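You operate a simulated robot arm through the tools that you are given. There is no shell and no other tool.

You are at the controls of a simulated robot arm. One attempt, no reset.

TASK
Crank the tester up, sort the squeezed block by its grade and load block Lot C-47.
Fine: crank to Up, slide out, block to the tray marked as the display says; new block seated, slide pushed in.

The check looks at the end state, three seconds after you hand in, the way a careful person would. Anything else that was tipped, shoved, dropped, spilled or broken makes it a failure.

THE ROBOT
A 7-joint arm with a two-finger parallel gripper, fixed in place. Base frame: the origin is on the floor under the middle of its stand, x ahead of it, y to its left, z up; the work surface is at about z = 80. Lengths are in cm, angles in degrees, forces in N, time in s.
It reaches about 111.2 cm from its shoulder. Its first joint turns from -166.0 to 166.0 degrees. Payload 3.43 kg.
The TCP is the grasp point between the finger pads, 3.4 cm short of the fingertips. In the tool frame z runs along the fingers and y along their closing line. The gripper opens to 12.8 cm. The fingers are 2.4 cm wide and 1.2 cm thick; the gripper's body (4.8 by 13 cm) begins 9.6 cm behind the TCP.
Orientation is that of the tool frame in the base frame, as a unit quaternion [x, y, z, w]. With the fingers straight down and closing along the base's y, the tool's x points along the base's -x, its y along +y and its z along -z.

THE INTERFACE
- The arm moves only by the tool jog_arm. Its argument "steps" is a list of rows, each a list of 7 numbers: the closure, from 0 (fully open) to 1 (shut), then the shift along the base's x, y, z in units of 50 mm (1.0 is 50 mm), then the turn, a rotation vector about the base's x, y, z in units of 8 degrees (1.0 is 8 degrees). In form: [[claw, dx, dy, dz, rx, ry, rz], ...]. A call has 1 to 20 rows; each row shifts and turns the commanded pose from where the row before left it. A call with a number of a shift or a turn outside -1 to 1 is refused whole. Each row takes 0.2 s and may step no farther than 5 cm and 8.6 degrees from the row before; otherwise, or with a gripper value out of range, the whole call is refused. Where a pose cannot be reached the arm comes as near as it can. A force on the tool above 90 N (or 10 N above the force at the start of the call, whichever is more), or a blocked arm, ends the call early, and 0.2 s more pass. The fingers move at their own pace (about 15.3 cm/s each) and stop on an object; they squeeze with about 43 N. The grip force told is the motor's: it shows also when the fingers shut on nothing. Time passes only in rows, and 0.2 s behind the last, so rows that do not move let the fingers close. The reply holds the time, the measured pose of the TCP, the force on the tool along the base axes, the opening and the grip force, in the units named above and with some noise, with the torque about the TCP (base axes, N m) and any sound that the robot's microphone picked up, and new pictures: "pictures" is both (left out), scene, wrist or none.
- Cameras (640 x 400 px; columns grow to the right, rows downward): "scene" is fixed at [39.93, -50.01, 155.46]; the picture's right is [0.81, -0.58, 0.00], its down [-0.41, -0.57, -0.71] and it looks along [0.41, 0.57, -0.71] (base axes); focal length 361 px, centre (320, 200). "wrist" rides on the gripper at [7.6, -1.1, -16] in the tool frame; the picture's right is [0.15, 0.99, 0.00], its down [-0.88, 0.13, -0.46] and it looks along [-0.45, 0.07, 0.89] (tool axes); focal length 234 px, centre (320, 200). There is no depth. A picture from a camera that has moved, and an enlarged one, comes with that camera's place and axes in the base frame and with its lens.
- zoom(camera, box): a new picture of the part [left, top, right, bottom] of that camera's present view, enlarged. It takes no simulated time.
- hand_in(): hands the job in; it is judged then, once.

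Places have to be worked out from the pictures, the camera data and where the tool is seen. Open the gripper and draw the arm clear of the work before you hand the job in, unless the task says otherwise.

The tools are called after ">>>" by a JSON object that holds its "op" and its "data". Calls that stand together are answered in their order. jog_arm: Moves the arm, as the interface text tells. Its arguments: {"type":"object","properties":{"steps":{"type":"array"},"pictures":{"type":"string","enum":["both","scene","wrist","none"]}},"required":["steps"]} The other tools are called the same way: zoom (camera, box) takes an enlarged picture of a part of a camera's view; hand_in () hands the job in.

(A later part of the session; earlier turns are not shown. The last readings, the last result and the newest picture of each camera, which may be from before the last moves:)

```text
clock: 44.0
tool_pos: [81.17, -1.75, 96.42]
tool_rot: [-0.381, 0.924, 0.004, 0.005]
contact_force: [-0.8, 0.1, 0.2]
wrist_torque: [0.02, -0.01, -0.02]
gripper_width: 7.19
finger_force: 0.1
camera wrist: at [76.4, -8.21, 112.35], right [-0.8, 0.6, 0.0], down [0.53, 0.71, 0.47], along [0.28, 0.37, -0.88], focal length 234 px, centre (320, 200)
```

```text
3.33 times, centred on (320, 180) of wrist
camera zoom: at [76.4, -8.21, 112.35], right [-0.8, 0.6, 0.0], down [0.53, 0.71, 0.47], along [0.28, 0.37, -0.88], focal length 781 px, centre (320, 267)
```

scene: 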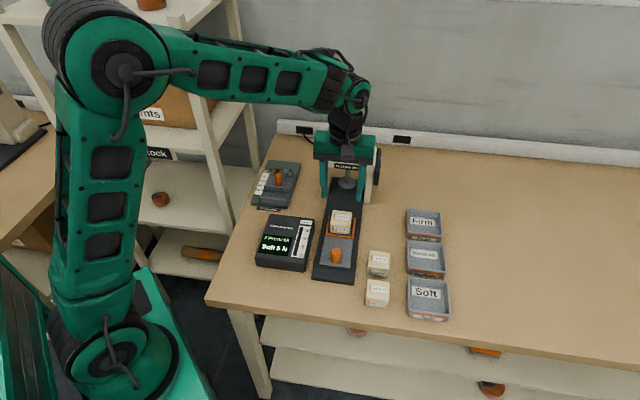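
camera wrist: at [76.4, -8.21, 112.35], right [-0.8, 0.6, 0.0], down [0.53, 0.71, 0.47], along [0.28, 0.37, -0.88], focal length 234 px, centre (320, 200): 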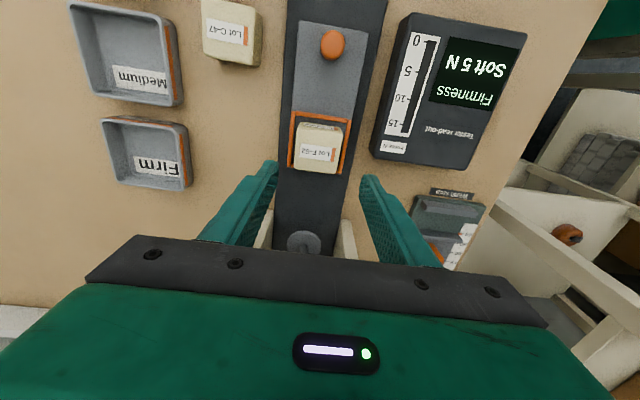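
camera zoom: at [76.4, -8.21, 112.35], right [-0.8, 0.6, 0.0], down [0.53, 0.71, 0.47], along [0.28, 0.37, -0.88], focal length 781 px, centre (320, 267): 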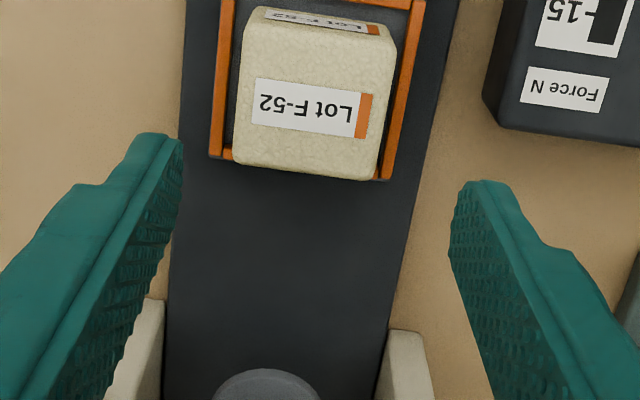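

The block's top centre reads (81.2, -2.15), so I shift 0.4 cm in -y and descend to z ≈ 87, with the tips above the orange nest walls.

>>> {"op": "jog_arm", "data": {"steps": [[0.44, 0.003, -0.04, -0.4, 0, 0, 0], [0.44, 0.003, -0.04, -0.5, 0, 0, 0], [0.44, 0, 0, -0.5, 0, 0, 0], [0.44, 0, 0, -0.3, 0, 0, 0], [0.44, 0, 0, -0.16, 0, 0, 0], [0.44, 0, 0, 0, 0, 0, 0], [0.44, 0, 0, 0, 0, 0, 0]], "pictures": "both"}}

>>> {"op": "zoom", "data": {"camera": "wrist", "box": [240, 120, 400, 240]}}

>>> {"op": "zoom", "data": {"camera": "scene", "box": [300, 180, 380, 270]}}

```text
clock: 45.6
tool_pos: [81.23, -2.4, 87.24]
tool_rot: [-0.381, 0.924, 0.004, 0.005]
contact_force: [0.0, 0.3, 0.5]
wrist_torque: [0.02, 0.0, -0.02]
gripper_width: 7.17
finger_force: 0.0
camera wrist: at [76.48, -8.81, 103.19], right [-0.8, 0.6, 0.0], down [0.53, 0.71, 0.47], along [0.28, 0.37, -0.88], focal length 234 px, centre (320, 200)
```

scene: 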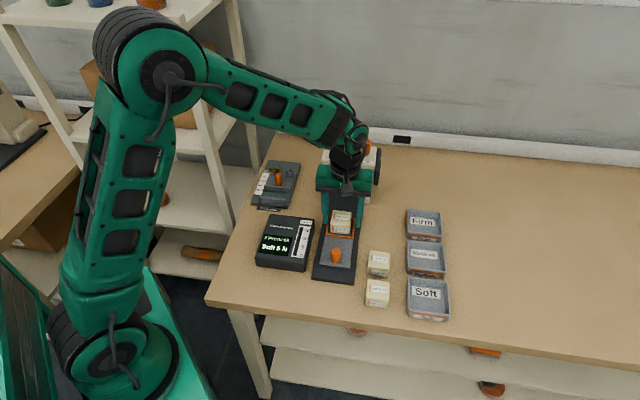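
wrist: 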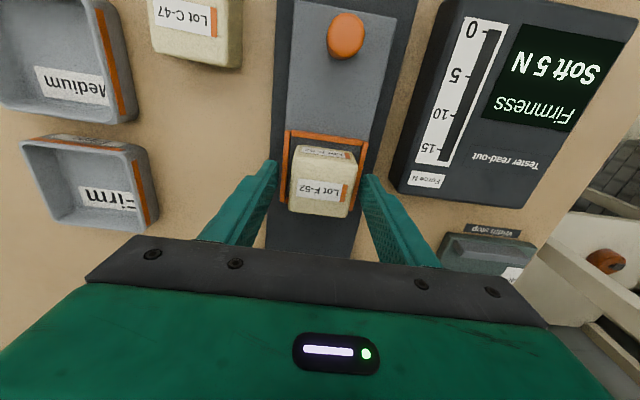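

```text
3.33 times, centred on (320, 180) of wrist
camera zoom: at [76.48, -8.81, 103.19], right [-0.8, 0.6, 0.0], down [0.53, 0.71, 0.47], along [0.28, 0.37, -0.88], focal length 781 px, centre (320, 267)
```

zoom: 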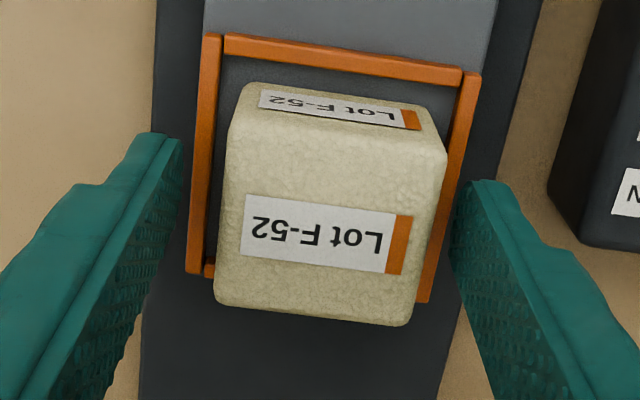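

```text
4.44 times, centred on (340, 225) of scene
camera zoom: at [39.93, -50.01, 155.46], right [0.81, -0.58, 0.0], down [-0.41, -0.57, -0.71], along [0.41, 0.57, -0.71], focal length 1604 px, centre (231, 89)
```

zoom: 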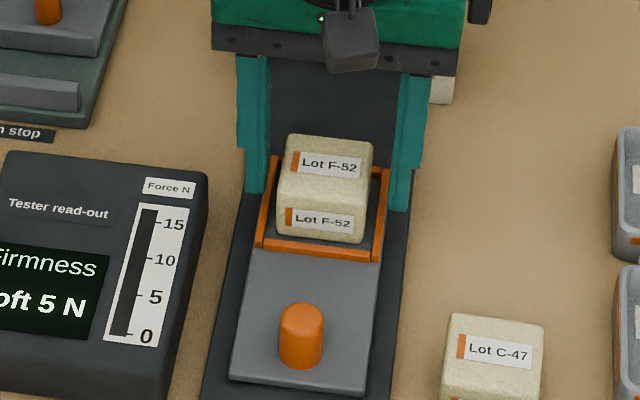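

The jaws straddle the block, nicely clear of the nest walls. I shift 3 mm to centre and close.

>>> {"op": "jog_arm", "data": {"steps": [[0.44, 0.01, 0.05, -0.02, 0, 0, 0], [0.55, 0, 0, 0, 0, 0, 0], [0.7, 0, 0, 0, 0, 0, 0], [1, 0, 0, 0, 0, 0, 0], [1, 0, 0, 0, 0, 0, 0], [1, 0, 0, 0, 0, 0, 0]], "pictures": "both"}}

>>> {"op": "zoom", "data": {"camera": "wrist", "box": [240, 120, 400, 240]}}

>>> {"op": "zoom", "data": {"camera": "scene", "box": [300, 180, 380, 270]}}

```text
clock: 47.0
tool_pos: [81.21, -2.19, 87.25]
tool_rot: [-0.381, 0.924, 0.004, 0.006]
contact_force: [0.6, -0.3, 1.5]
wrist_torque: [0.0, -0.02, -0.01]
gripper_width: 4.98
finger_force: 43.2
camera wrist: at [76.5, -8.6, 103.12], right [-0.8, 0.6, 0.0], down [0.53, 0.71, 0.47], along [0.28, 0.37, -0.88], focal length 234 px, centre (320, 200)
```

scene: 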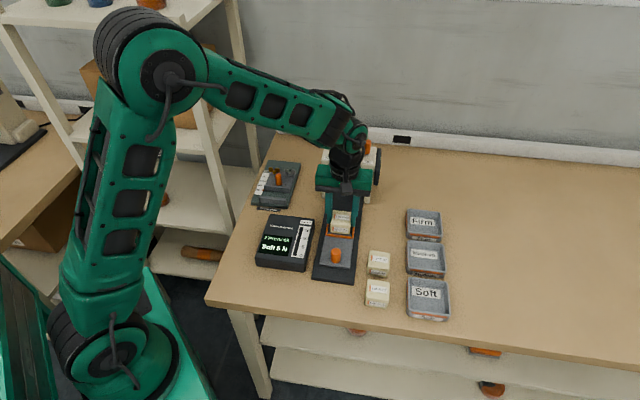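
wrist: 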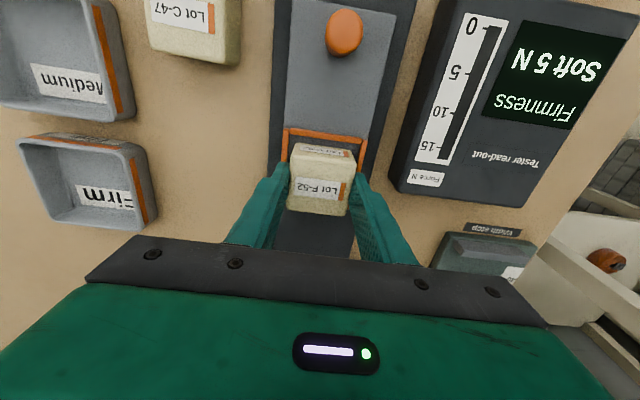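

```text
3.33 times, centred on (320, 180) of wrist
camera zoom: at [76.5, -8.6, 103.12], right [-0.8, 0.6, 0.0], down [0.53, 0.71, 0.47], along [0.28, 0.37, -0.88], focal length 781 px, centre (320, 267)
```

zoom: 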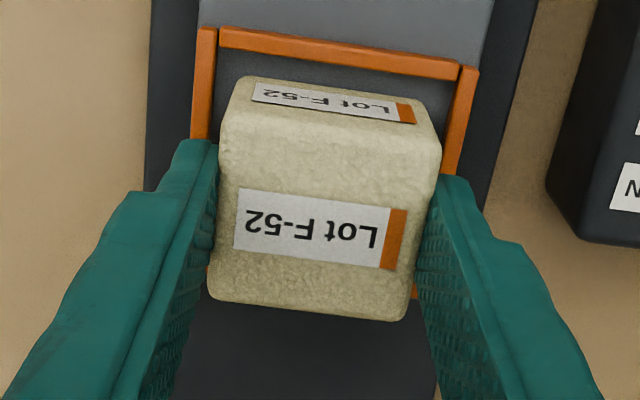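

```text
4.44 times, centred on (340, 225) of scene
camera zoom: at [39.93, -50.01, 155.46], right [0.81, -0.58, 0.0], down [-0.41, -0.57, -0.71], along [0.41, 0.57, -0.71], focal length 1604 px, centre (231, 89)
```

zoom: 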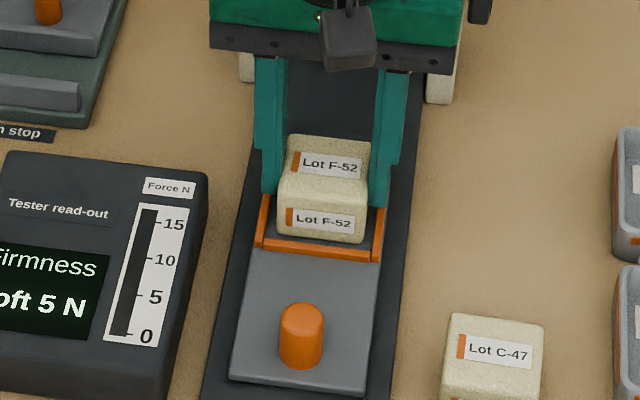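

The block is gripped at 4.98 cm. I lift it straight up out of the nest and check.

>>> {"op": "jog_arm", "data": {"steps": [[1, 0, 0, 0.1, 0, 0, 0], [1, 0, 0, 0.3, 0, 0, 0], [1, 0, 0, 0.6, 0, 0, 0], [1, 0, 0, 0.8, 0, 0, 0], [1, 0, 0, 0.8, 0, 0, 0], [1, 0, 0, 0, 0, 0, 0]], "pictures": "both"}}

```text
clock: 48.4
tool_pos: [81.35, -1.94, 100.29]
tool_rot: [-0.382, 0.924, 0.003, 0.006]
contact_force: [0.7, -0.3, 0.5]
wrist_torque: [-0.04, -0.02, 0.03]
gripper_width: 4.99
finger_force: 43.2
camera wrist: at [76.52, -8.5, 116.19], right [-0.8, 0.6, 0.0], down [0.53, 0.71, 0.47], along [0.28, 0.37, -0.88], focal length 234 px, centre (320, 200)
```

scene: 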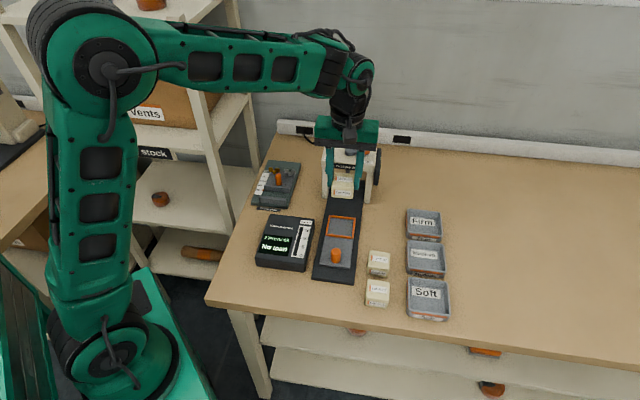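
wrist: 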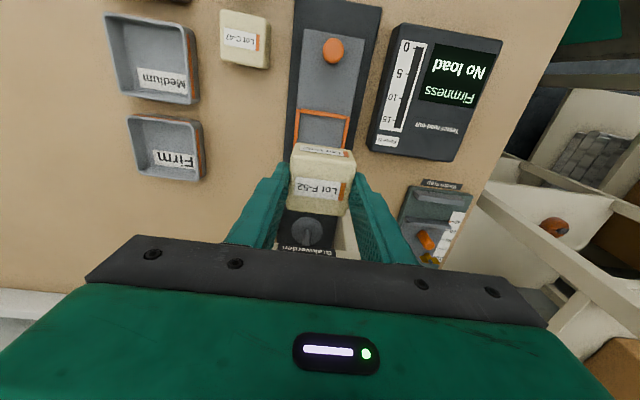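

The block is up and the readout shows "No load". I carry it at this height over to the Soft tray.

>>> {"op": "jog_arm", "data": {"steps": [[1, 0.08, -0.6, 0, 0, 0, 0], [1, 0.08, -0.8, 0, 0, 0, 0], [1, 0.08, -0.8, 0, 0, 0, 0], [1, 0.08, -0.8, 0, 0, 0, 0], [1, 0.08, -0.8, 0, 0, 0, 0], [1, 0.08, -0.8, 0, 0, 0, 0], [1, 0.08, -0.6, 0, 0, 0, 0], [1, 0.01, -0.35, 0, 0, 0, 0], [1, 0, 0, 0, 0, 0, 0], [1, 0, 0, 0, 0, 0, 0]], "pictures": "both"}}

>>> {"op": "zoom", "data": {"camera": "wrist", "box": [220, 80, 420, 240]}}

>>> {"op": "zoom", "data": {"camera": "scene", "box": [350, 150, 500, 330]}}

```text
clock: 50.6
tool_pos: [84.3, -29.79, 100.01]
tool_rot: [-0.382, 0.924, 0.004, 0.005]
contact_force: [-0.9, 0.0, -0.4]
wrist_torque: [0.0, 0.01, 0.02]
gripper_width: 4.96
finger_force: 43.2
camera wrist: at [79.43, -36.22, 116.03], right [-0.8, 0.6, 0.0], down [0.53, 0.71, 0.47], along [0.28, 0.37, -0.88], focal length 234 px, centre (320, 200)
```

scene: 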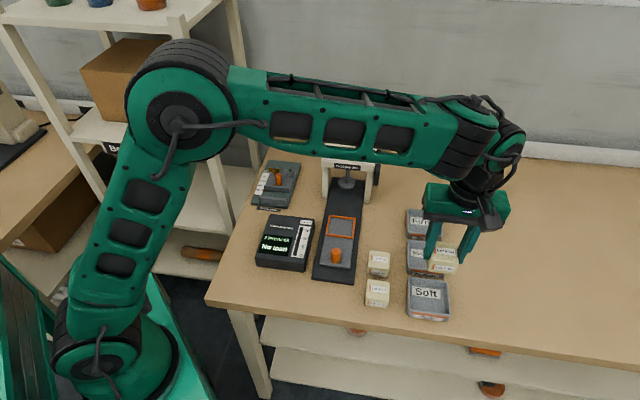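
wrist: 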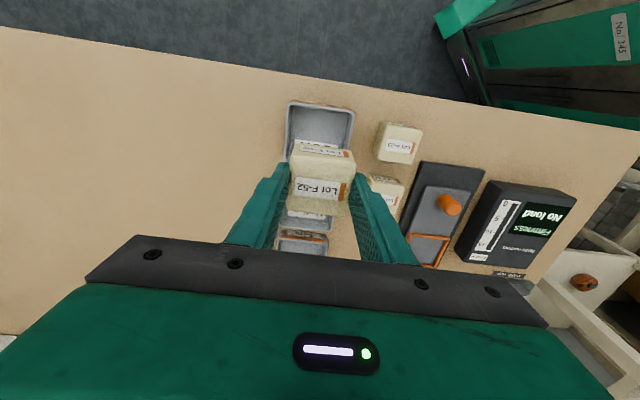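

```text
2.50 times, centred on (320, 160) of wrist
camera zoom: at [79.43, -36.22, 116.03], right [-0.8, 0.6, 0.0], down [0.53, 0.71, 0.47], along [0.28, 0.37, -0.88], focal length 585 px, centre (320, 300)
```

zoom: 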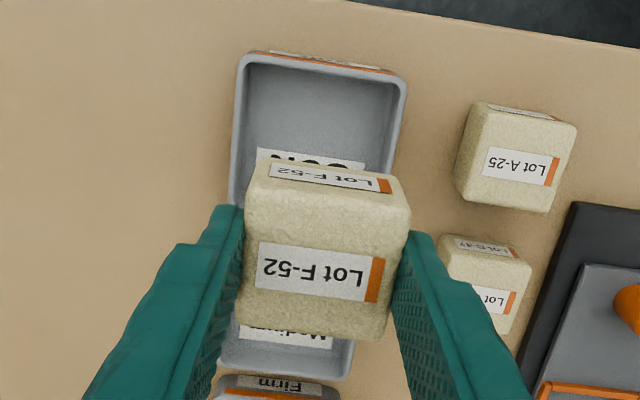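

```text
2.22 times, centred on (425, 240) of scene
camera zoom: at [39.93, -50.01, 155.46], right [0.81, -0.58, 0.0], down [-0.41, -0.57, -0.71], along [0.41, 0.57, -0.71], focal length 802 px, centre (87, 111)
```

zoom: 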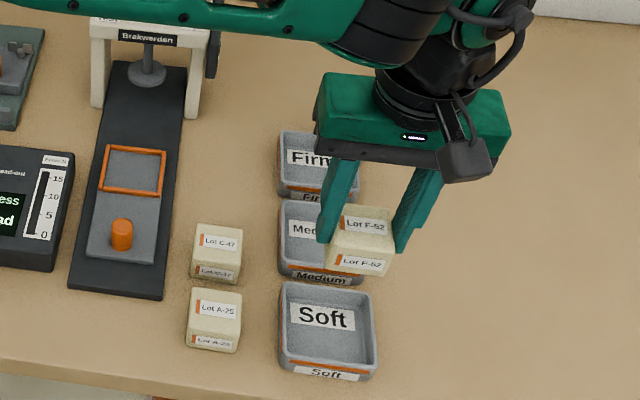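

I place the Soft tray's centre at about (84.4, -30.0) from both views. I lower the block to just above the rim and check the alignment.

>>> {"op": "jog_arm", "data": {"steps": [[1, 0.01, -0.02, -0.5, 0, 0, 0], [1, 0.01, -0.02, -0.7, 0, 0, 0], [1, 0, 0, -0.6, 0, 0, 0], [1, 0, 0, -0.4, 0, 0, 0], [1, 0, 0, -0.1, 0, 0, 0], [1, 0, 0, 0, 0, 0, 0], [1, 0, 0, 0, 0, 0, 0]], "pictures": "both"}}

>>> {"op": "zoom", "data": {"camera": "wrist", "box": [220, 100, 420, 240]}}

>>> {"op": "zoom", "data": {"camera": "scene", "box": [380, 220, 490, 330]}}

```text
clock: 52.2
tool_pos: [84.32, -30.23, 88.64]
tool_rot: [-0.382, 0.924, 0.002, 0.006]
contact_force: [-0.3, -0.3, -0.2]
wrist_torque: [0.03, 0.0, -0.02]
gripper_width: 4.98
finger_force: 42.7
camera wrist: at [79.45, -36.6, 104.54], right [-0.8, 0.6, 0.0], down [0.53, 0.71, 0.47], along [0.28, 0.37, -0.88], focal length 234 px, centre (320, 200)
```

scene: 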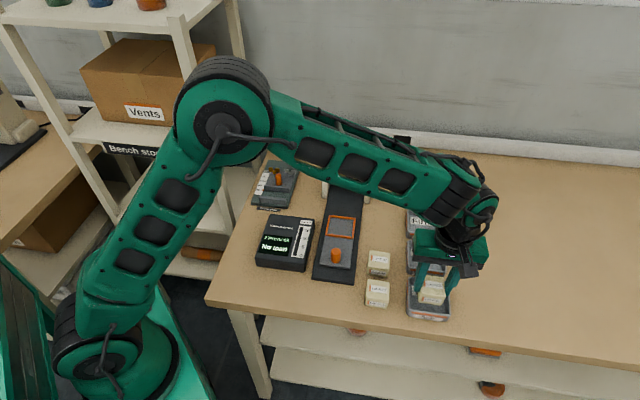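
wrist: 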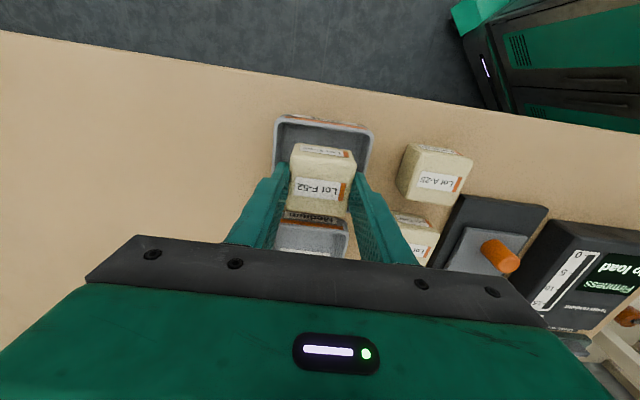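

```text
2.86 times, centred on (320, 170) of wrist
camera zoom: at [79.45, -36.6, 104.54], right [-0.8, 0.6, 0.0], down [0.53, 0.71, 0.47], along [0.28, 0.37, -0.88], focal length 669 px, centre (320, 286)
```

zoom: 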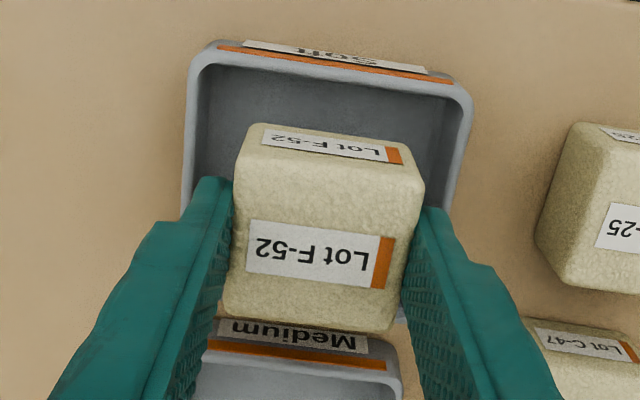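

```text
3.64 times, centred on (435, 275) of scene
camera zoom: at [39.93, -50.01, 155.46], right [0.81, -0.58, 0.0], down [-0.41, -0.57, -0.71], along [0.41, 0.57, -0.71], focal length 1312 px, centre (-98, -73)
```

zoom: 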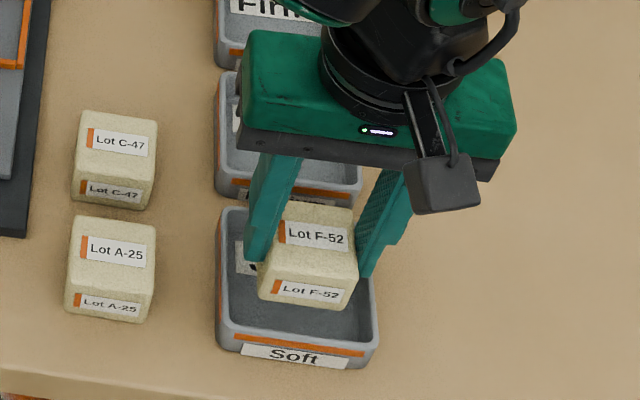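

The block is centred over the tray (TCP at p 38.25, q 81.0; tray about 38.4, 81.0). I lower the last 2.3 cm gently.

>>> {"op": "jog_arm", "data": {"steps": [[1, 0.005, 0.01, -0.2, 0, 0, 0], [1, 0, 0.01, -0.14, 0, 0, 0], [1, 0, 0, -0.08, 0, 0, 0], [1, 0, 0, -0.05, 0, 0, 0], [1, 0, 0, 0, 0, 0, 0], [1, 0, 0, 0, 0, 0, 0]], "pictures": "both"}}

>>> {"op": "zoom", "data": {"camera": "scene", "box": [395, 250, 475, 330]}}

>>> {"op": "zoom", "data": {"camera": "wrist", "box": [220, 100, 420, 240]}}

```text
clock: 53.6
tool_pos: [84.33, -30.1, 86.18]
tool_rot: [-0.382, 0.924, 0.005, 0.006]
contact_force: [0.1, 0.2, 0.1]
wrist_torque: [0.0, -0.01, -0.02]
gripper_width: 4.99
finger_force: 43.1
camera wrist: at [79.45, -36.46, 102.17], right [-0.8, 0.6, 0.0], down [0.53, 0.71, 0.47], along [0.28, 0.37, -0.88], focal length 234 px, centre (320, 200)
```

scene: 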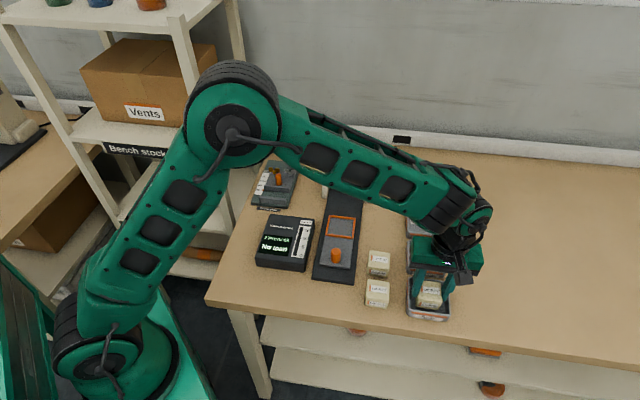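
wrist: 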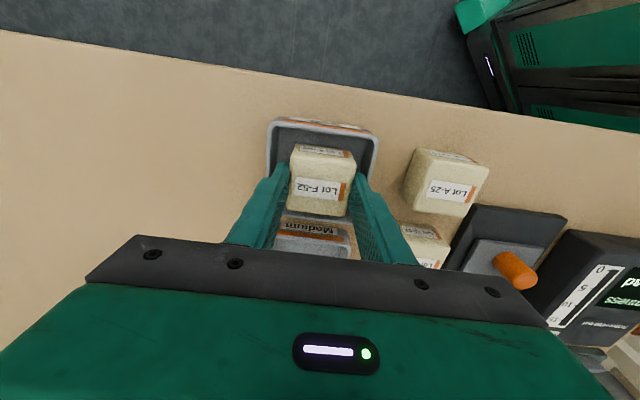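

```text
5.00 times, centred on (435, 290) of scene
camera zoom: at [39.93, -50.01, 155.46], right [0.81, -0.58, 0.0], down [-0.41, -0.57, -0.71], along [0.41, 0.57, -0.71], focal length 1804 px, centre (-255, -250)
```

zoom: 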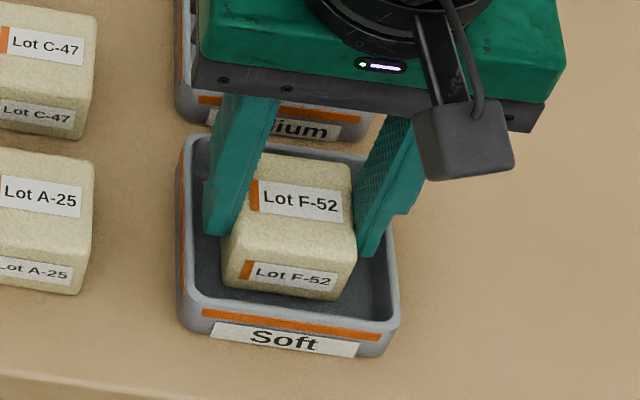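

```text
2.86 times, centred on (320, 170) of wrist
camera zoom: at [79.45, -36.46, 102.17], right [-0.8, 0.6, 0.0], down [0.53, 0.71, 0.47], along [0.28, 0.37, -0.88], focal length 669 px, centre (320, 286)
```

zoom: 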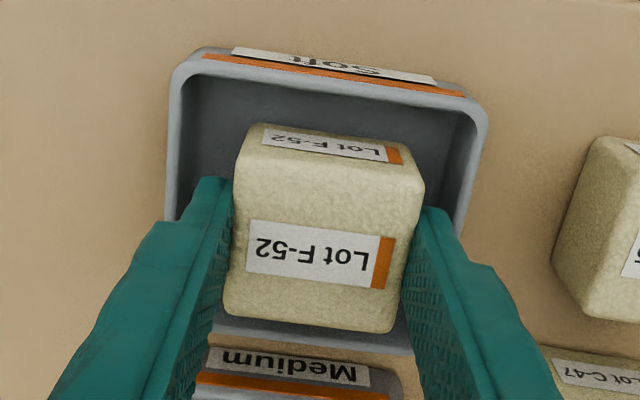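

No contact yet and the fingers have room on both sides. I lower 2–3 mm at a time until I feel the floor.

>>> {"op": "jog_arm", "data": {"steps": [[1, 0, 0, -0.04, 0, 0, 0], [1, 0, 0, -0.03, 0, 0, 0], [1, 0, 0, 0, 0, 0, 0]], "pictures": "none"}}

>>> {"op": "jog_arm", "data": {"steps": [[1, 0, 0, -0.04, 0, 0, 0], [1, 0, 0, 0, 0, 0, 0]], "pictures": "scene"}}

>>> {"op": "zoom", "data": {"camera": "scene", "box": [395, 250, 475, 330]}}

```text
clock: 54.4
tool_pos: [84.21, -30.03, 85.97]
tool_rot: [-0.382, 0.924, 0.003, 0.005]
contact_force: [-0.6, -0.2, 0.1]
wrist_torque: [0.01, -0.01, 0.02]
gripper_width: 4.98
finger_force: 42.7
```

```text
clock: 55.0
tool_pos: [84.24, -30.04, 85.68]
tool_rot: [-0.382, 0.924, 0.003, 0.006]
contact_force: [-0.4, 0.3, -0.4]
wrist_torque: [0.01, 0.01, 0.0]
gripper_width: 4.99
finger_force: 42.9
```

scene: 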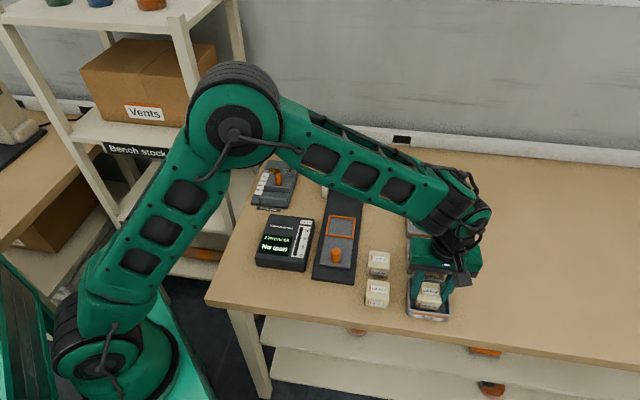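

```text
5.00 times, centred on (435, 290) of scene
camera zoom: at [39.93, -50.01, 155.46], right [0.81, -0.58, 0.0], down [-0.41, -0.57, -0.71], along [0.41, 0.57, -0.71], focal length 1804 px, centre (-255, -250)
```

zoom: 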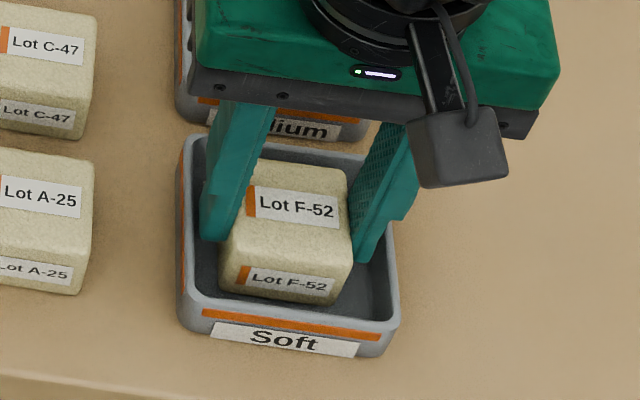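

Still no contact at z 85.7; I lower two more small steps.

>>> {"op": "jog_arm", "data": {"steps": [[1, 0.004, 0, -0.03, 0, 0, 0], [1, 0, 0, 0, 0, 0, 0]], "pictures": "none"}}

>>> {"op": "jog_arm", "data": {"steps": [[1, 0, 0, -0.03, 0, 0, 0], [1, 0, 0, 0, 0, 0, 0]], "pictures": "wrist"}}

>>> {"op": "zoom", "data": {"camera": "wrist", "box": [220, 100, 420, 240]}}

>>> {"op": "zoom", "data": {"camera": "scene", "box": [395, 250, 475, 330]}}

```text
clock: 55.6
tool_pos: [84.18, -29.88, 85.55]
tool_rot: [-0.382, 0.924, 0.003, 0.005]
contact_force: [-0.8, 0.2, -0.1]
wrist_torque: [0.0, -0.01, 0.06]
gripper_width: 5.01
finger_force: 43.3
```

```text
clock: 56.2
tool_pos: [84.22, -30.03, 85.51]
tool_rot: [-0.382, 0.924, 0.002, 0.005]
contact_force: [-0.8, -0.2, 4.1]
wrist_torque: [-0.07, 0.06, 0.0]
gripper_width: 4.96
finger_force: 42.9
camera wrist: at [79.43, -36.39, 101.41], right [-0.8, 0.6, 0.0], down [0.53, 0.71, 0.47], along [0.28, 0.37, -0.88], focal length 234 px, centre (320, 200)
```

wrist: 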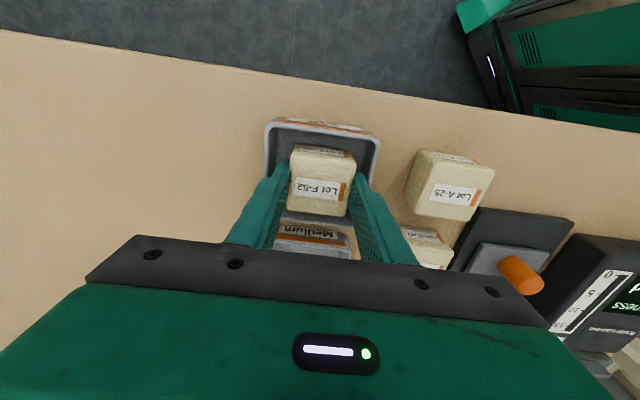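

```text
2.86 times, centred on (320, 170) of wrist
camera zoom: at [79.43, -36.39, 101.41], right [-0.8, 0.6, 0.0], down [0.53, 0.71, 0.47], along [0.28, 0.37, -0.88], focal length 669 px, centre (320, 286)
```

zoom: 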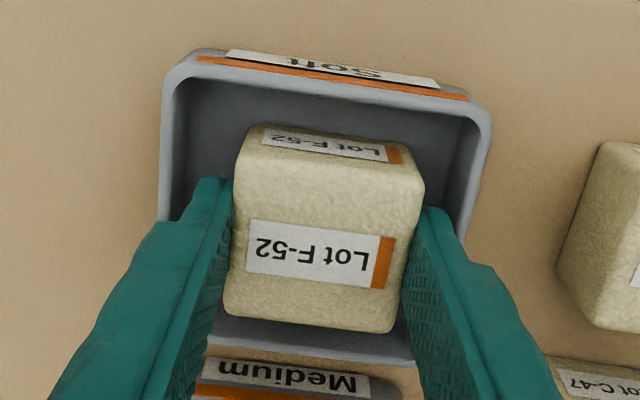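

```text
5.00 times, centred on (435, 290) of scene
camera zoom: at [39.93, -50.01, 155.46], right [0.81, -0.58, 0.0], down [-0.41, -0.57, -0.71], along [0.41, 0.57, -0.71], focal length 1804 px, centre (-255, -250)
```

zoom: 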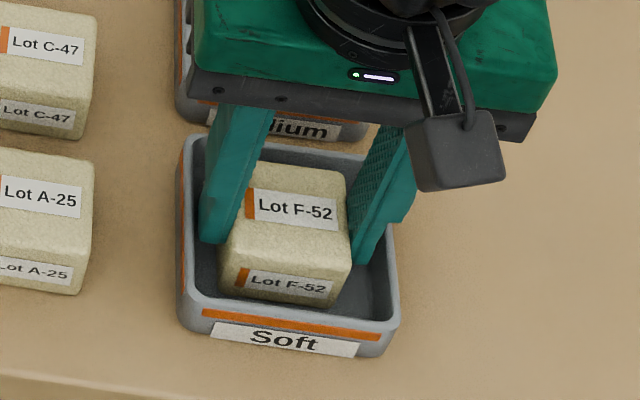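

I feel the floor (4 N) at z 85.5. I nudge 1 mm toward the tray's middle, open the fingers just a little and rise.

>>> {"op": "jog_arm", "data": {"steps": [[1, 0.016, -0.016, 0.01, 0, 0, 0], [0.59, 0, 0, 0, 0, 0, 0], [0.585, 0, 0, 0, 0, 0, 0], [0.585, 0, 0, 0.1, 0, 0, 0], [0.585, 0, 0, 0.2, 0, 0, 0], [0.585, 0, 0, 0.3, 0, 0, 0], [0.55, 0, 0, 0.6, 0, 0, 0], [0.5, 0, 0, 0.8, 0, 0, 0], [0.5, 0, 0, 0.8, 0, 0, 0], [0.5, 0, 0, 0, 0, 0, 0]], "pictures": "both"}}

>>> {"op": "zoom", "data": {"camera": "scene", "box": [395, 250, 475, 330]}}

```text
clock: 58.4
tool_pos: [84.43, -30.16, 99.59]
tool_rot: [-0.382, 0.924, 0.003, 0.005]
contact_force: [-0.6, -0.1, -0.4]
wrist_torque: [0.0, 0.02, 0.01]
gripper_width: 6.41
finger_force: 0.0
camera wrist: at [79.65, -36.5, 115.54], right [-0.8, 0.6, 0.0], down [0.53, 0.71, 0.47], along [0.28, 0.37, -0.88], focal length 234 px, centre (320, 200)
```

scene: 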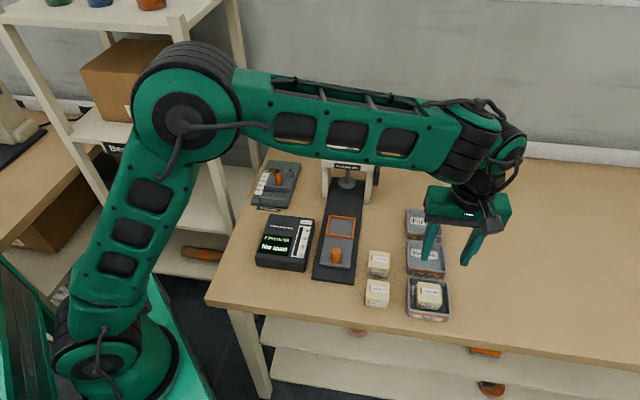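
wrist: 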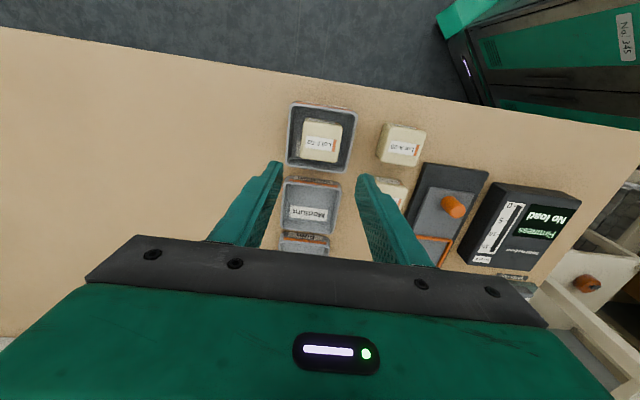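

```text
5.00 times, centred on (435, 290) of scene
camera zoom: at [39.93, -50.01, 155.46], right [0.81, -0.58, 0.0], down [-0.41, -0.57, -0.71], along [0.41, 0.57, -0.71], focal length 1804 px, centre (-255, -250)
```

zoom: 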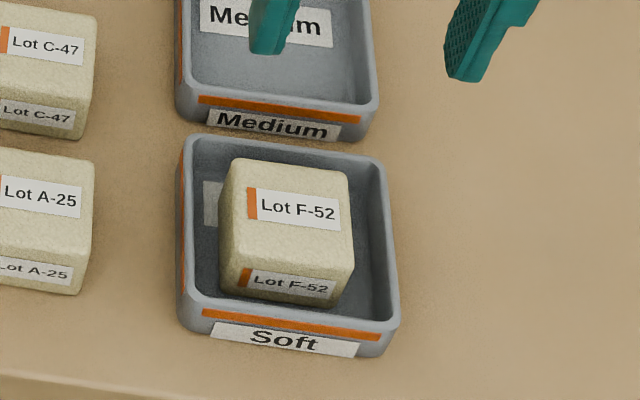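

F-52 rests flat in the Soft tray. Now I move over to Lot C-47 at about (81.45, -16.8).

>>> {"op": "jog_arm", "data": {"steps": [[0.44, -0.149, 0.668, 0, 0, 0, 0], [0.44, -0.149, 0.668, 0, 0, 0, 0], [0.44, -0.149, 0.668, 0, 0, 0, 0], [0.44, -0.149, 0.668, -0.2, 0, 0, 0], [0.44, 0, 0, -0.5, 0, 0, 0], [0.44, 0, 0, 0, 0, 0, 0], [0.44, 0, 0, 0, 0, 0, 0]], "pictures": "both"}}

>>> {"op": "zoom", "data": {"camera": "wrist", "box": [220, 100, 420, 240]}}

```text
clock: 60.0
tool_pos: [81.39, -16.58, 96.06]
tool_rot: [-0.382, 0.924, 0.003, 0.005]
contact_force: [0.1, -0.2, -0.3]
wrist_torque: [0.01, 0.0, 0.02]
gripper_width: 7.17
finger_force: 0.1
camera wrist: at [76.57, -23.04, 112.03], right [-0.8, 0.6, 0.0], down [0.53, 0.71, 0.47], along [0.28, 0.37, -0.88], focal length 234 px, centre (320, 200)
```

scene: 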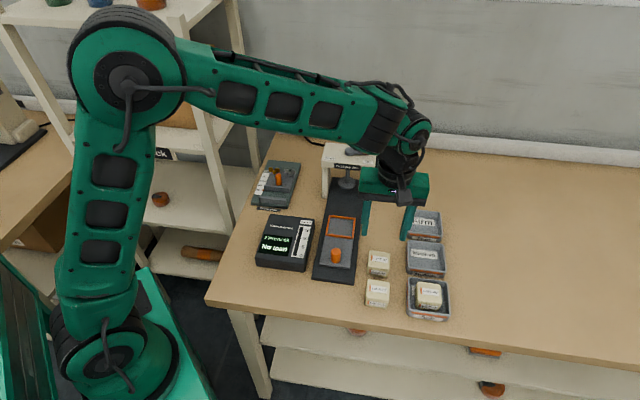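
wrist: 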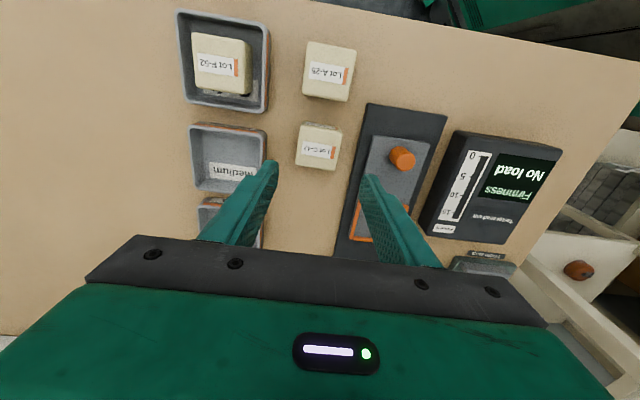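

```text
2.86 times, centred on (320, 170) of wrist
camera zoom: at [76.57, -23.04, 112.03], right [-0.8, 0.6, 0.0], down [0.53, 0.71, 0.47], along [0.28, 0.37, -0.88], focal length 669 px, centre (320, 286)
```

zoom: 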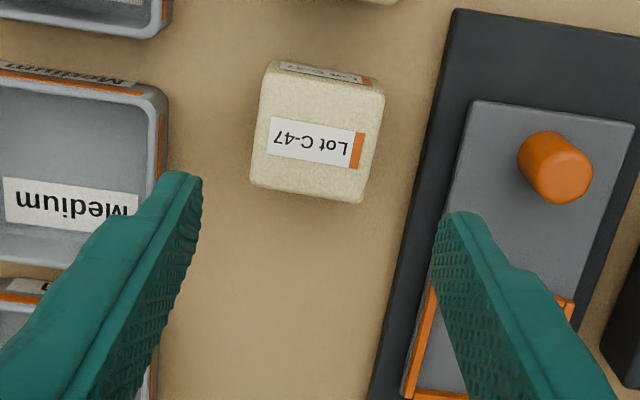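

C-47's top centre reads (81.35, -17.0). I shift 0.35 cm in -y and descend to just above gripping height.

>>> {"op": "jog_arm", "data": {"steps": [[0.44, 0, -0.035, -0.5, 0, 0, 0], [0.44, 0, -0.035, -0.5, 0, 0, 0], [0.44, 0, 0, -0.5, 0, 0, 0], [0.44, 0, 0, -0.3, 0, 0, 0], [0.44, 0, 0, 0, 0, 0, 0], [0.44, 0, 0, 0, 0, 0, 0]], "pictures": "both"}}

>>> {"op": "zoom", "data": {"camera": "wrist", "box": [240, 120, 400, 240]}}

>>> {"op": "zoom", "data": {"camera": "scene", "box": [340, 220, 440, 310]}}

```text
clock: 61.4
tool_pos: [81.47, -17.18, 86.98]
tool_rot: [-0.382, 0.924, 0.003, 0.006]
contact_force: [0.2, 0.4, -0.2]
wrist_torque: [-0.02, 0.02, 0.01]
gripper_width: 7.18
finger_force: 0.1
camera wrist: at [76.69, -23.54, 102.83], right [-0.8, 0.6, 0.0], down [0.53, 0.71, 0.47], along [0.28, 0.37, -0.88], focal length 234 px, centre (320, 200)
```

scene: 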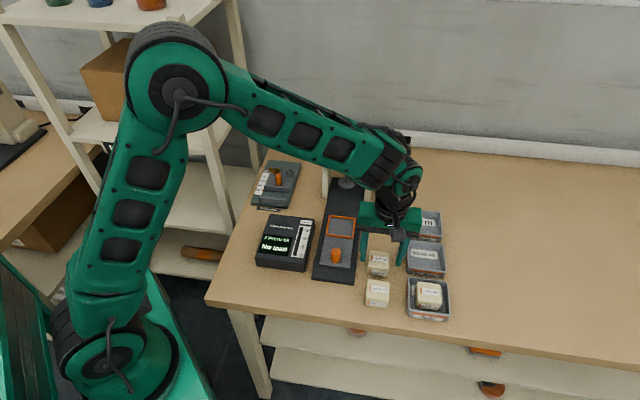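
wrist: 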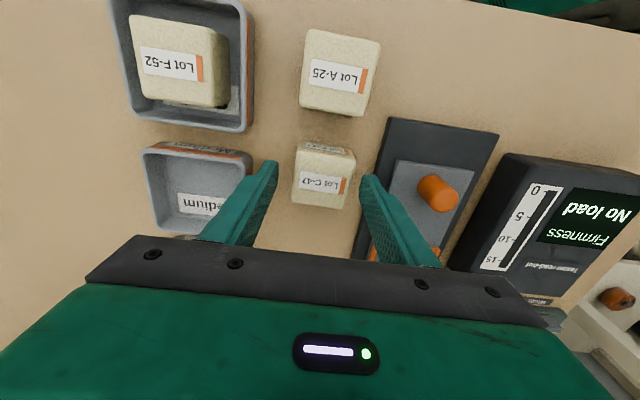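

```text
3.33 times, centred on (320, 180) of wrist
camera zoom: at [76.69, -23.54, 102.83], right [-0.8, 0.6, 0.0], down [0.53, 0.71, 0.47], along [0.28, 0.37, -0.88], focal length 781 px, centre (320, 267)
```

zoom: 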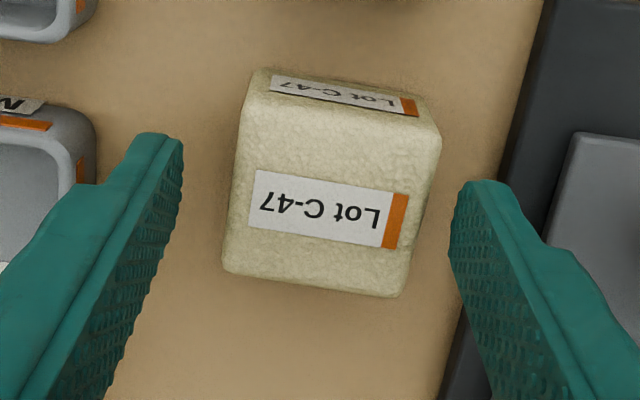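

```text
4.44 times, centred on (390, 265) of scene
camera zoom: at [39.93, -50.01, 155.46], right [0.81, -0.58, 0.0], down [-0.41, -0.57, -0.71], along [0.41, 0.57, -0.71], focal length 1604 px, centre (9, -89)
```

zoom: 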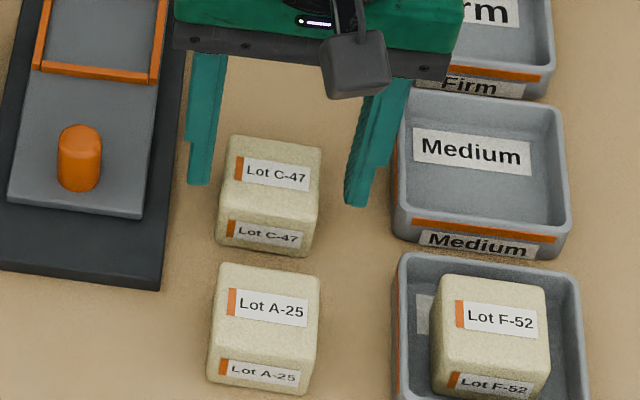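

The block centre is at (81.3, -17.0). I shift 0.2 cm, lower to z ≈ 85.1 and close.

>>> {"op": "jog_arm", "data": {"steps": [[0.44, -0.03, 0.03, -0.15, 0, 0, 0], [0.44, 0, 0, -0.15, 0, 0, 0], [0.44, 0, 0, -0.076, 0, 0, 0], [0.44, 0, 0, 0, 0, 0, 0], [0.44, 0, 0, 0, 0, 0, 0]], "pictures": "wrist"}}

>>> {"op": "zoom", "data": {"camera": "wrist", "box": [240, 120, 400, 240]}}

```text
clock: 62.6
tool_pos: [81.35, -16.98, 85.03]
tool_rot: [-0.382, 0.924, 0.003, 0.005]
contact_force: [0.2, -0.7, -0.5]
wrist_torque: [-0.01, 0.03, -0.01]
gripper_width: 7.16
finger_force: 0.1
camera wrist: at [76.54, -23.39, 101.01], right [-0.8, 0.6, 0.0], down [0.53, 0.71, 0.47], along [0.28, 0.37, -0.88], focal length 234 px, centre (320, 200)
```

wrist: 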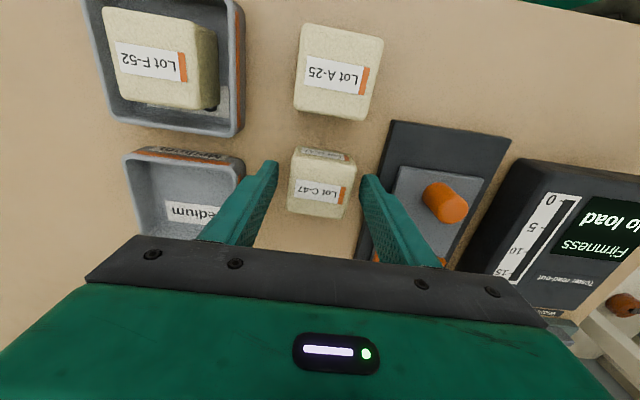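

```text
3.33 times, centred on (320, 180) of wrist
camera zoom: at [76.54, -23.39, 101.01], right [-0.8, 0.6, 0.0], down [0.53, 0.71, 0.47], along [0.28, 0.37, -0.88], focal length 781 px, centre (320, 267)
```

zoom: 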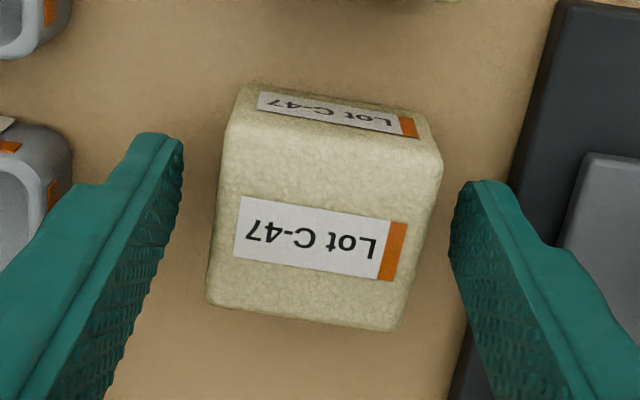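

Centred well, just like the first block. I close on C-47.

>>> {"op": "jog_arm", "data": {"steps": [[0.55, 0, 0, 0, 0, 0, 0], [0.7, 0, 0, 0, 0, 0, 0], [1, 0, 0, 0, 0, 0, 0], [1, 0, 0, 0, 0, 0, 0], [1, 0, 0, 0, 0, 0, 0]], "pictures": "wrist"}}

>>> {"op": "zoom", "data": {"camera": "wrist", "box": [240, 120, 400, 240]}}

```text
clock: 63.8
tool_pos: [81.46, -16.99, 85.16]
tool_rot: [-0.382, 0.924, 0.003, 0.006]
contact_force: [0.2, 0.9, 0.2]
wrist_torque: [-0.01, 0.0, -0.01]
gripper_width: 4.98
finger_force: 42.5
camera wrist: at [76.54, -23.39, 101.02], right [-0.8, 0.6, 0.0], down [0.53, 0.71, 0.47], along [0.28, 0.37, -0.88], focal length 234 px, centre (320, 200)
```

wrist: 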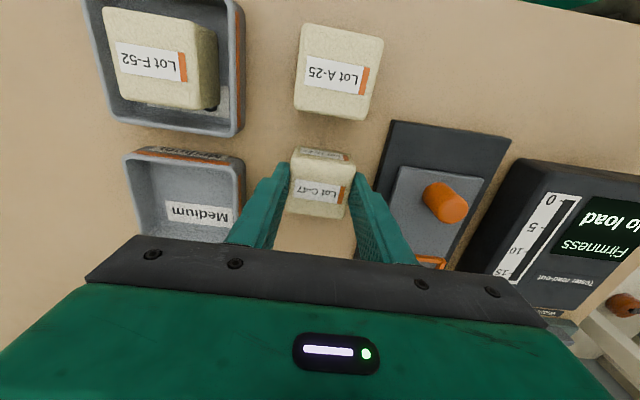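

```text
3.33 times, centred on (320, 180) of wrist
camera zoom: at [76.54, -23.39, 101.02], right [-0.8, 0.6, 0.0], down [0.53, 0.71, 0.47], along [0.28, 0.37, -0.88], focal length 781 px, centre (320, 267)
```

zoom: 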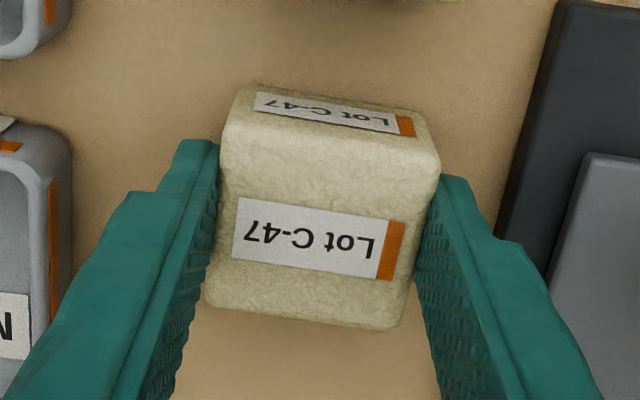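

C-47 is gripped (4.98 cm), sitting about 2 mm further back in the jaws than F-52 did. I lift it straight up.

>>> {"op": "jog_arm", "data": {"steps": [[1, 0, 0, 0.1, 0, 0, 0], [1, 0, 0, 0.3, 0, 0, 0], [1, 0, 0, 0.6, 0, 0, 0], [1, 0, 0, 0.8, 0, 0, 0], [1, 0, 0, 0.8, 0, 0, 0], [1, 0, 0, 0, 0, 0, 0]], "pictures": "both"}}

>>> {"op": "zoom", "data": {"camera": "scene", "box": [305, 200, 385, 290]}}

>>> {"op": "zoom", "data": {"camera": "wrist", "box": [300, 100, 460, 260]}}

```text
clock: 65.2
tool_pos: [81.22, -16.88, 98.08]
tool_rot: [-0.382, 0.924, 0.003, 0.005]
contact_force: [-0.3, -0.3, -1.0]
wrist_torque: [0.04, -0.02, -0.01]
gripper_width: 4.97
finger_force: 42.9
camera wrist: at [76.47, -23.3, 113.99], right [-0.8, 0.6, 0.0], down [0.53, 0.71, 0.47], along [0.28, 0.37, -0.88], focal length 234 px, centre (320, 200)
```

scene: 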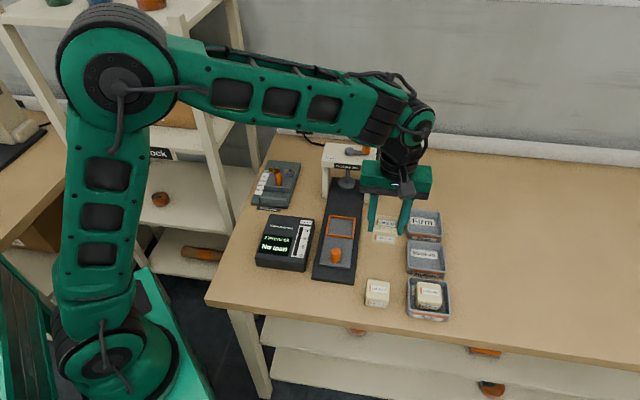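
wrist: 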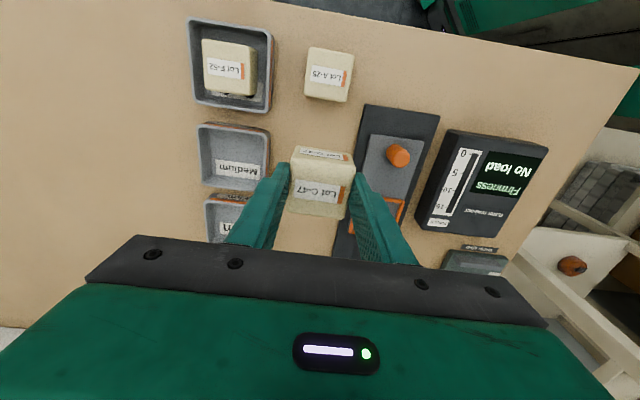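

```text
4.44 times, centred on (345, 245) of scene
camera zoom: at [39.93, -50.01, 155.46], right [0.81, -0.58, 0.0], down [-0.41, -0.57, -0.71], along [0.41, 0.57, -0.71], focal length 1604 px, centre (209, 0)
```

zoom: 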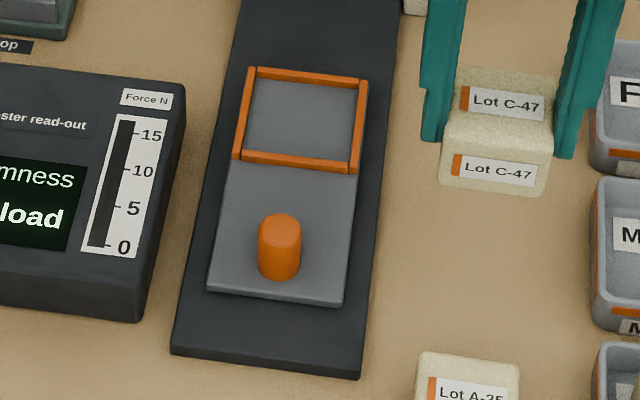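

```text
2.50 times, centred on (380, 180) of wrist
camera zoom: at [76.47, -23.3, 113.99], right [-0.8, 0.6, 0.0], down [0.53, 0.71, 0.47], along [0.28, 0.37, -0.88], focal length 585 px, centre (170, 250)
```

zoom: 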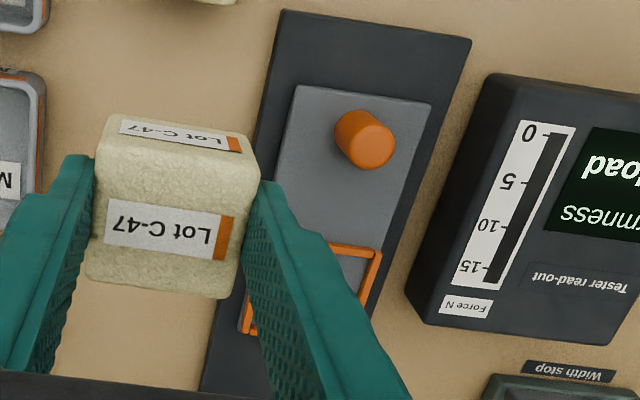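

C-47 is up and the nest is empty, its frame centred at about p 55.97, q 58.85. I enlarge F-52 and A-25 once more to pin down the block height.

>>> {"op": "zoom", "data": {"camera": "wrist", "box": [180, 10, 280, 110]}}

>>> {"op": "zoom", "data": {"camera": "wrist", "box": [290, 30, 370, 110]}}

>>> {"op": "zoom", "data": {"camera": "scene", "box": [355, 270, 455, 325]}}

```text
4.00 times, centred on (230, 60) of wrist
camera zoom: at [76.47, -23.3, 113.99], right [-0.8, 0.6, 0.0], down [0.53, 0.71, 0.47], along [0.28, 0.37, -0.88], focal length 937 px, centre (680, 760)
```

zoom: 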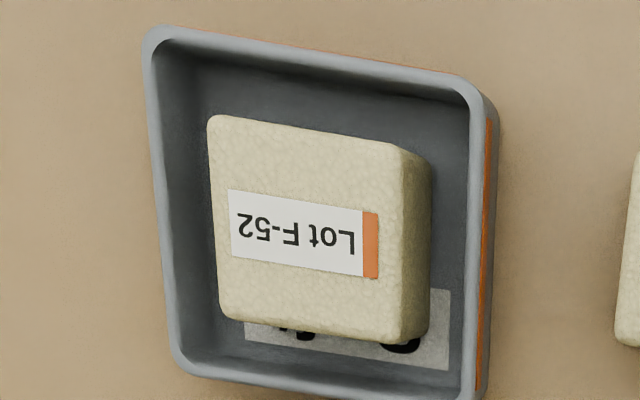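

```text
5.00 times, centred on (330, 70) of wrist
camera zoom: at [76.47, -23.3, 113.99], right [-0.8, 0.6, 0.0], down [0.53, 0.71, 0.47], along [0.28, 0.37, -0.88], focal length 1171 px, centre (270, 850)
```

zoom: 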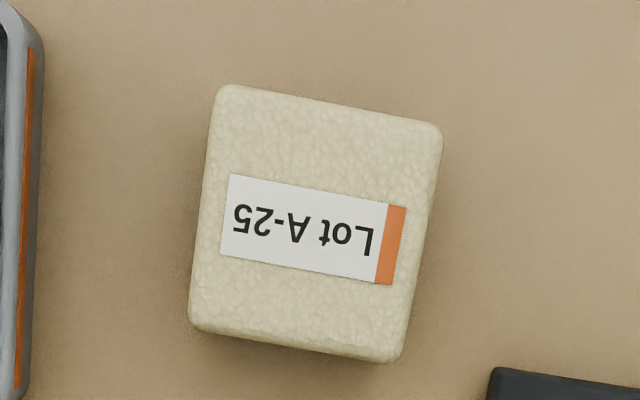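

```text
6.40 times, centred on (405, 298) of scene
camera zoom: at [39.93, -50.01, 155.46], right [0.81, -0.58, 0.0], down [-0.41, -0.57, -0.71], along [0.41, 0.57, -0.71], focal length 2309 px, centre (-224, -424)
```

zoom: 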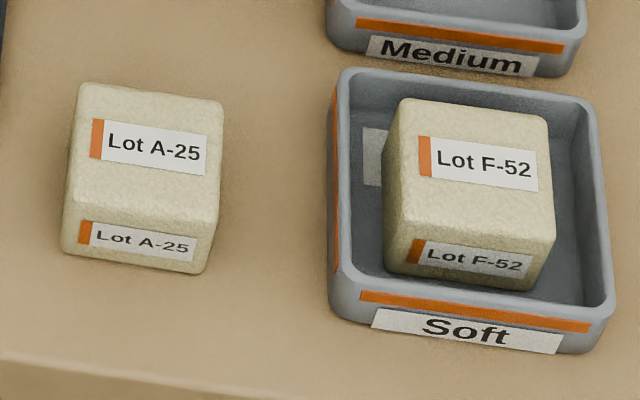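

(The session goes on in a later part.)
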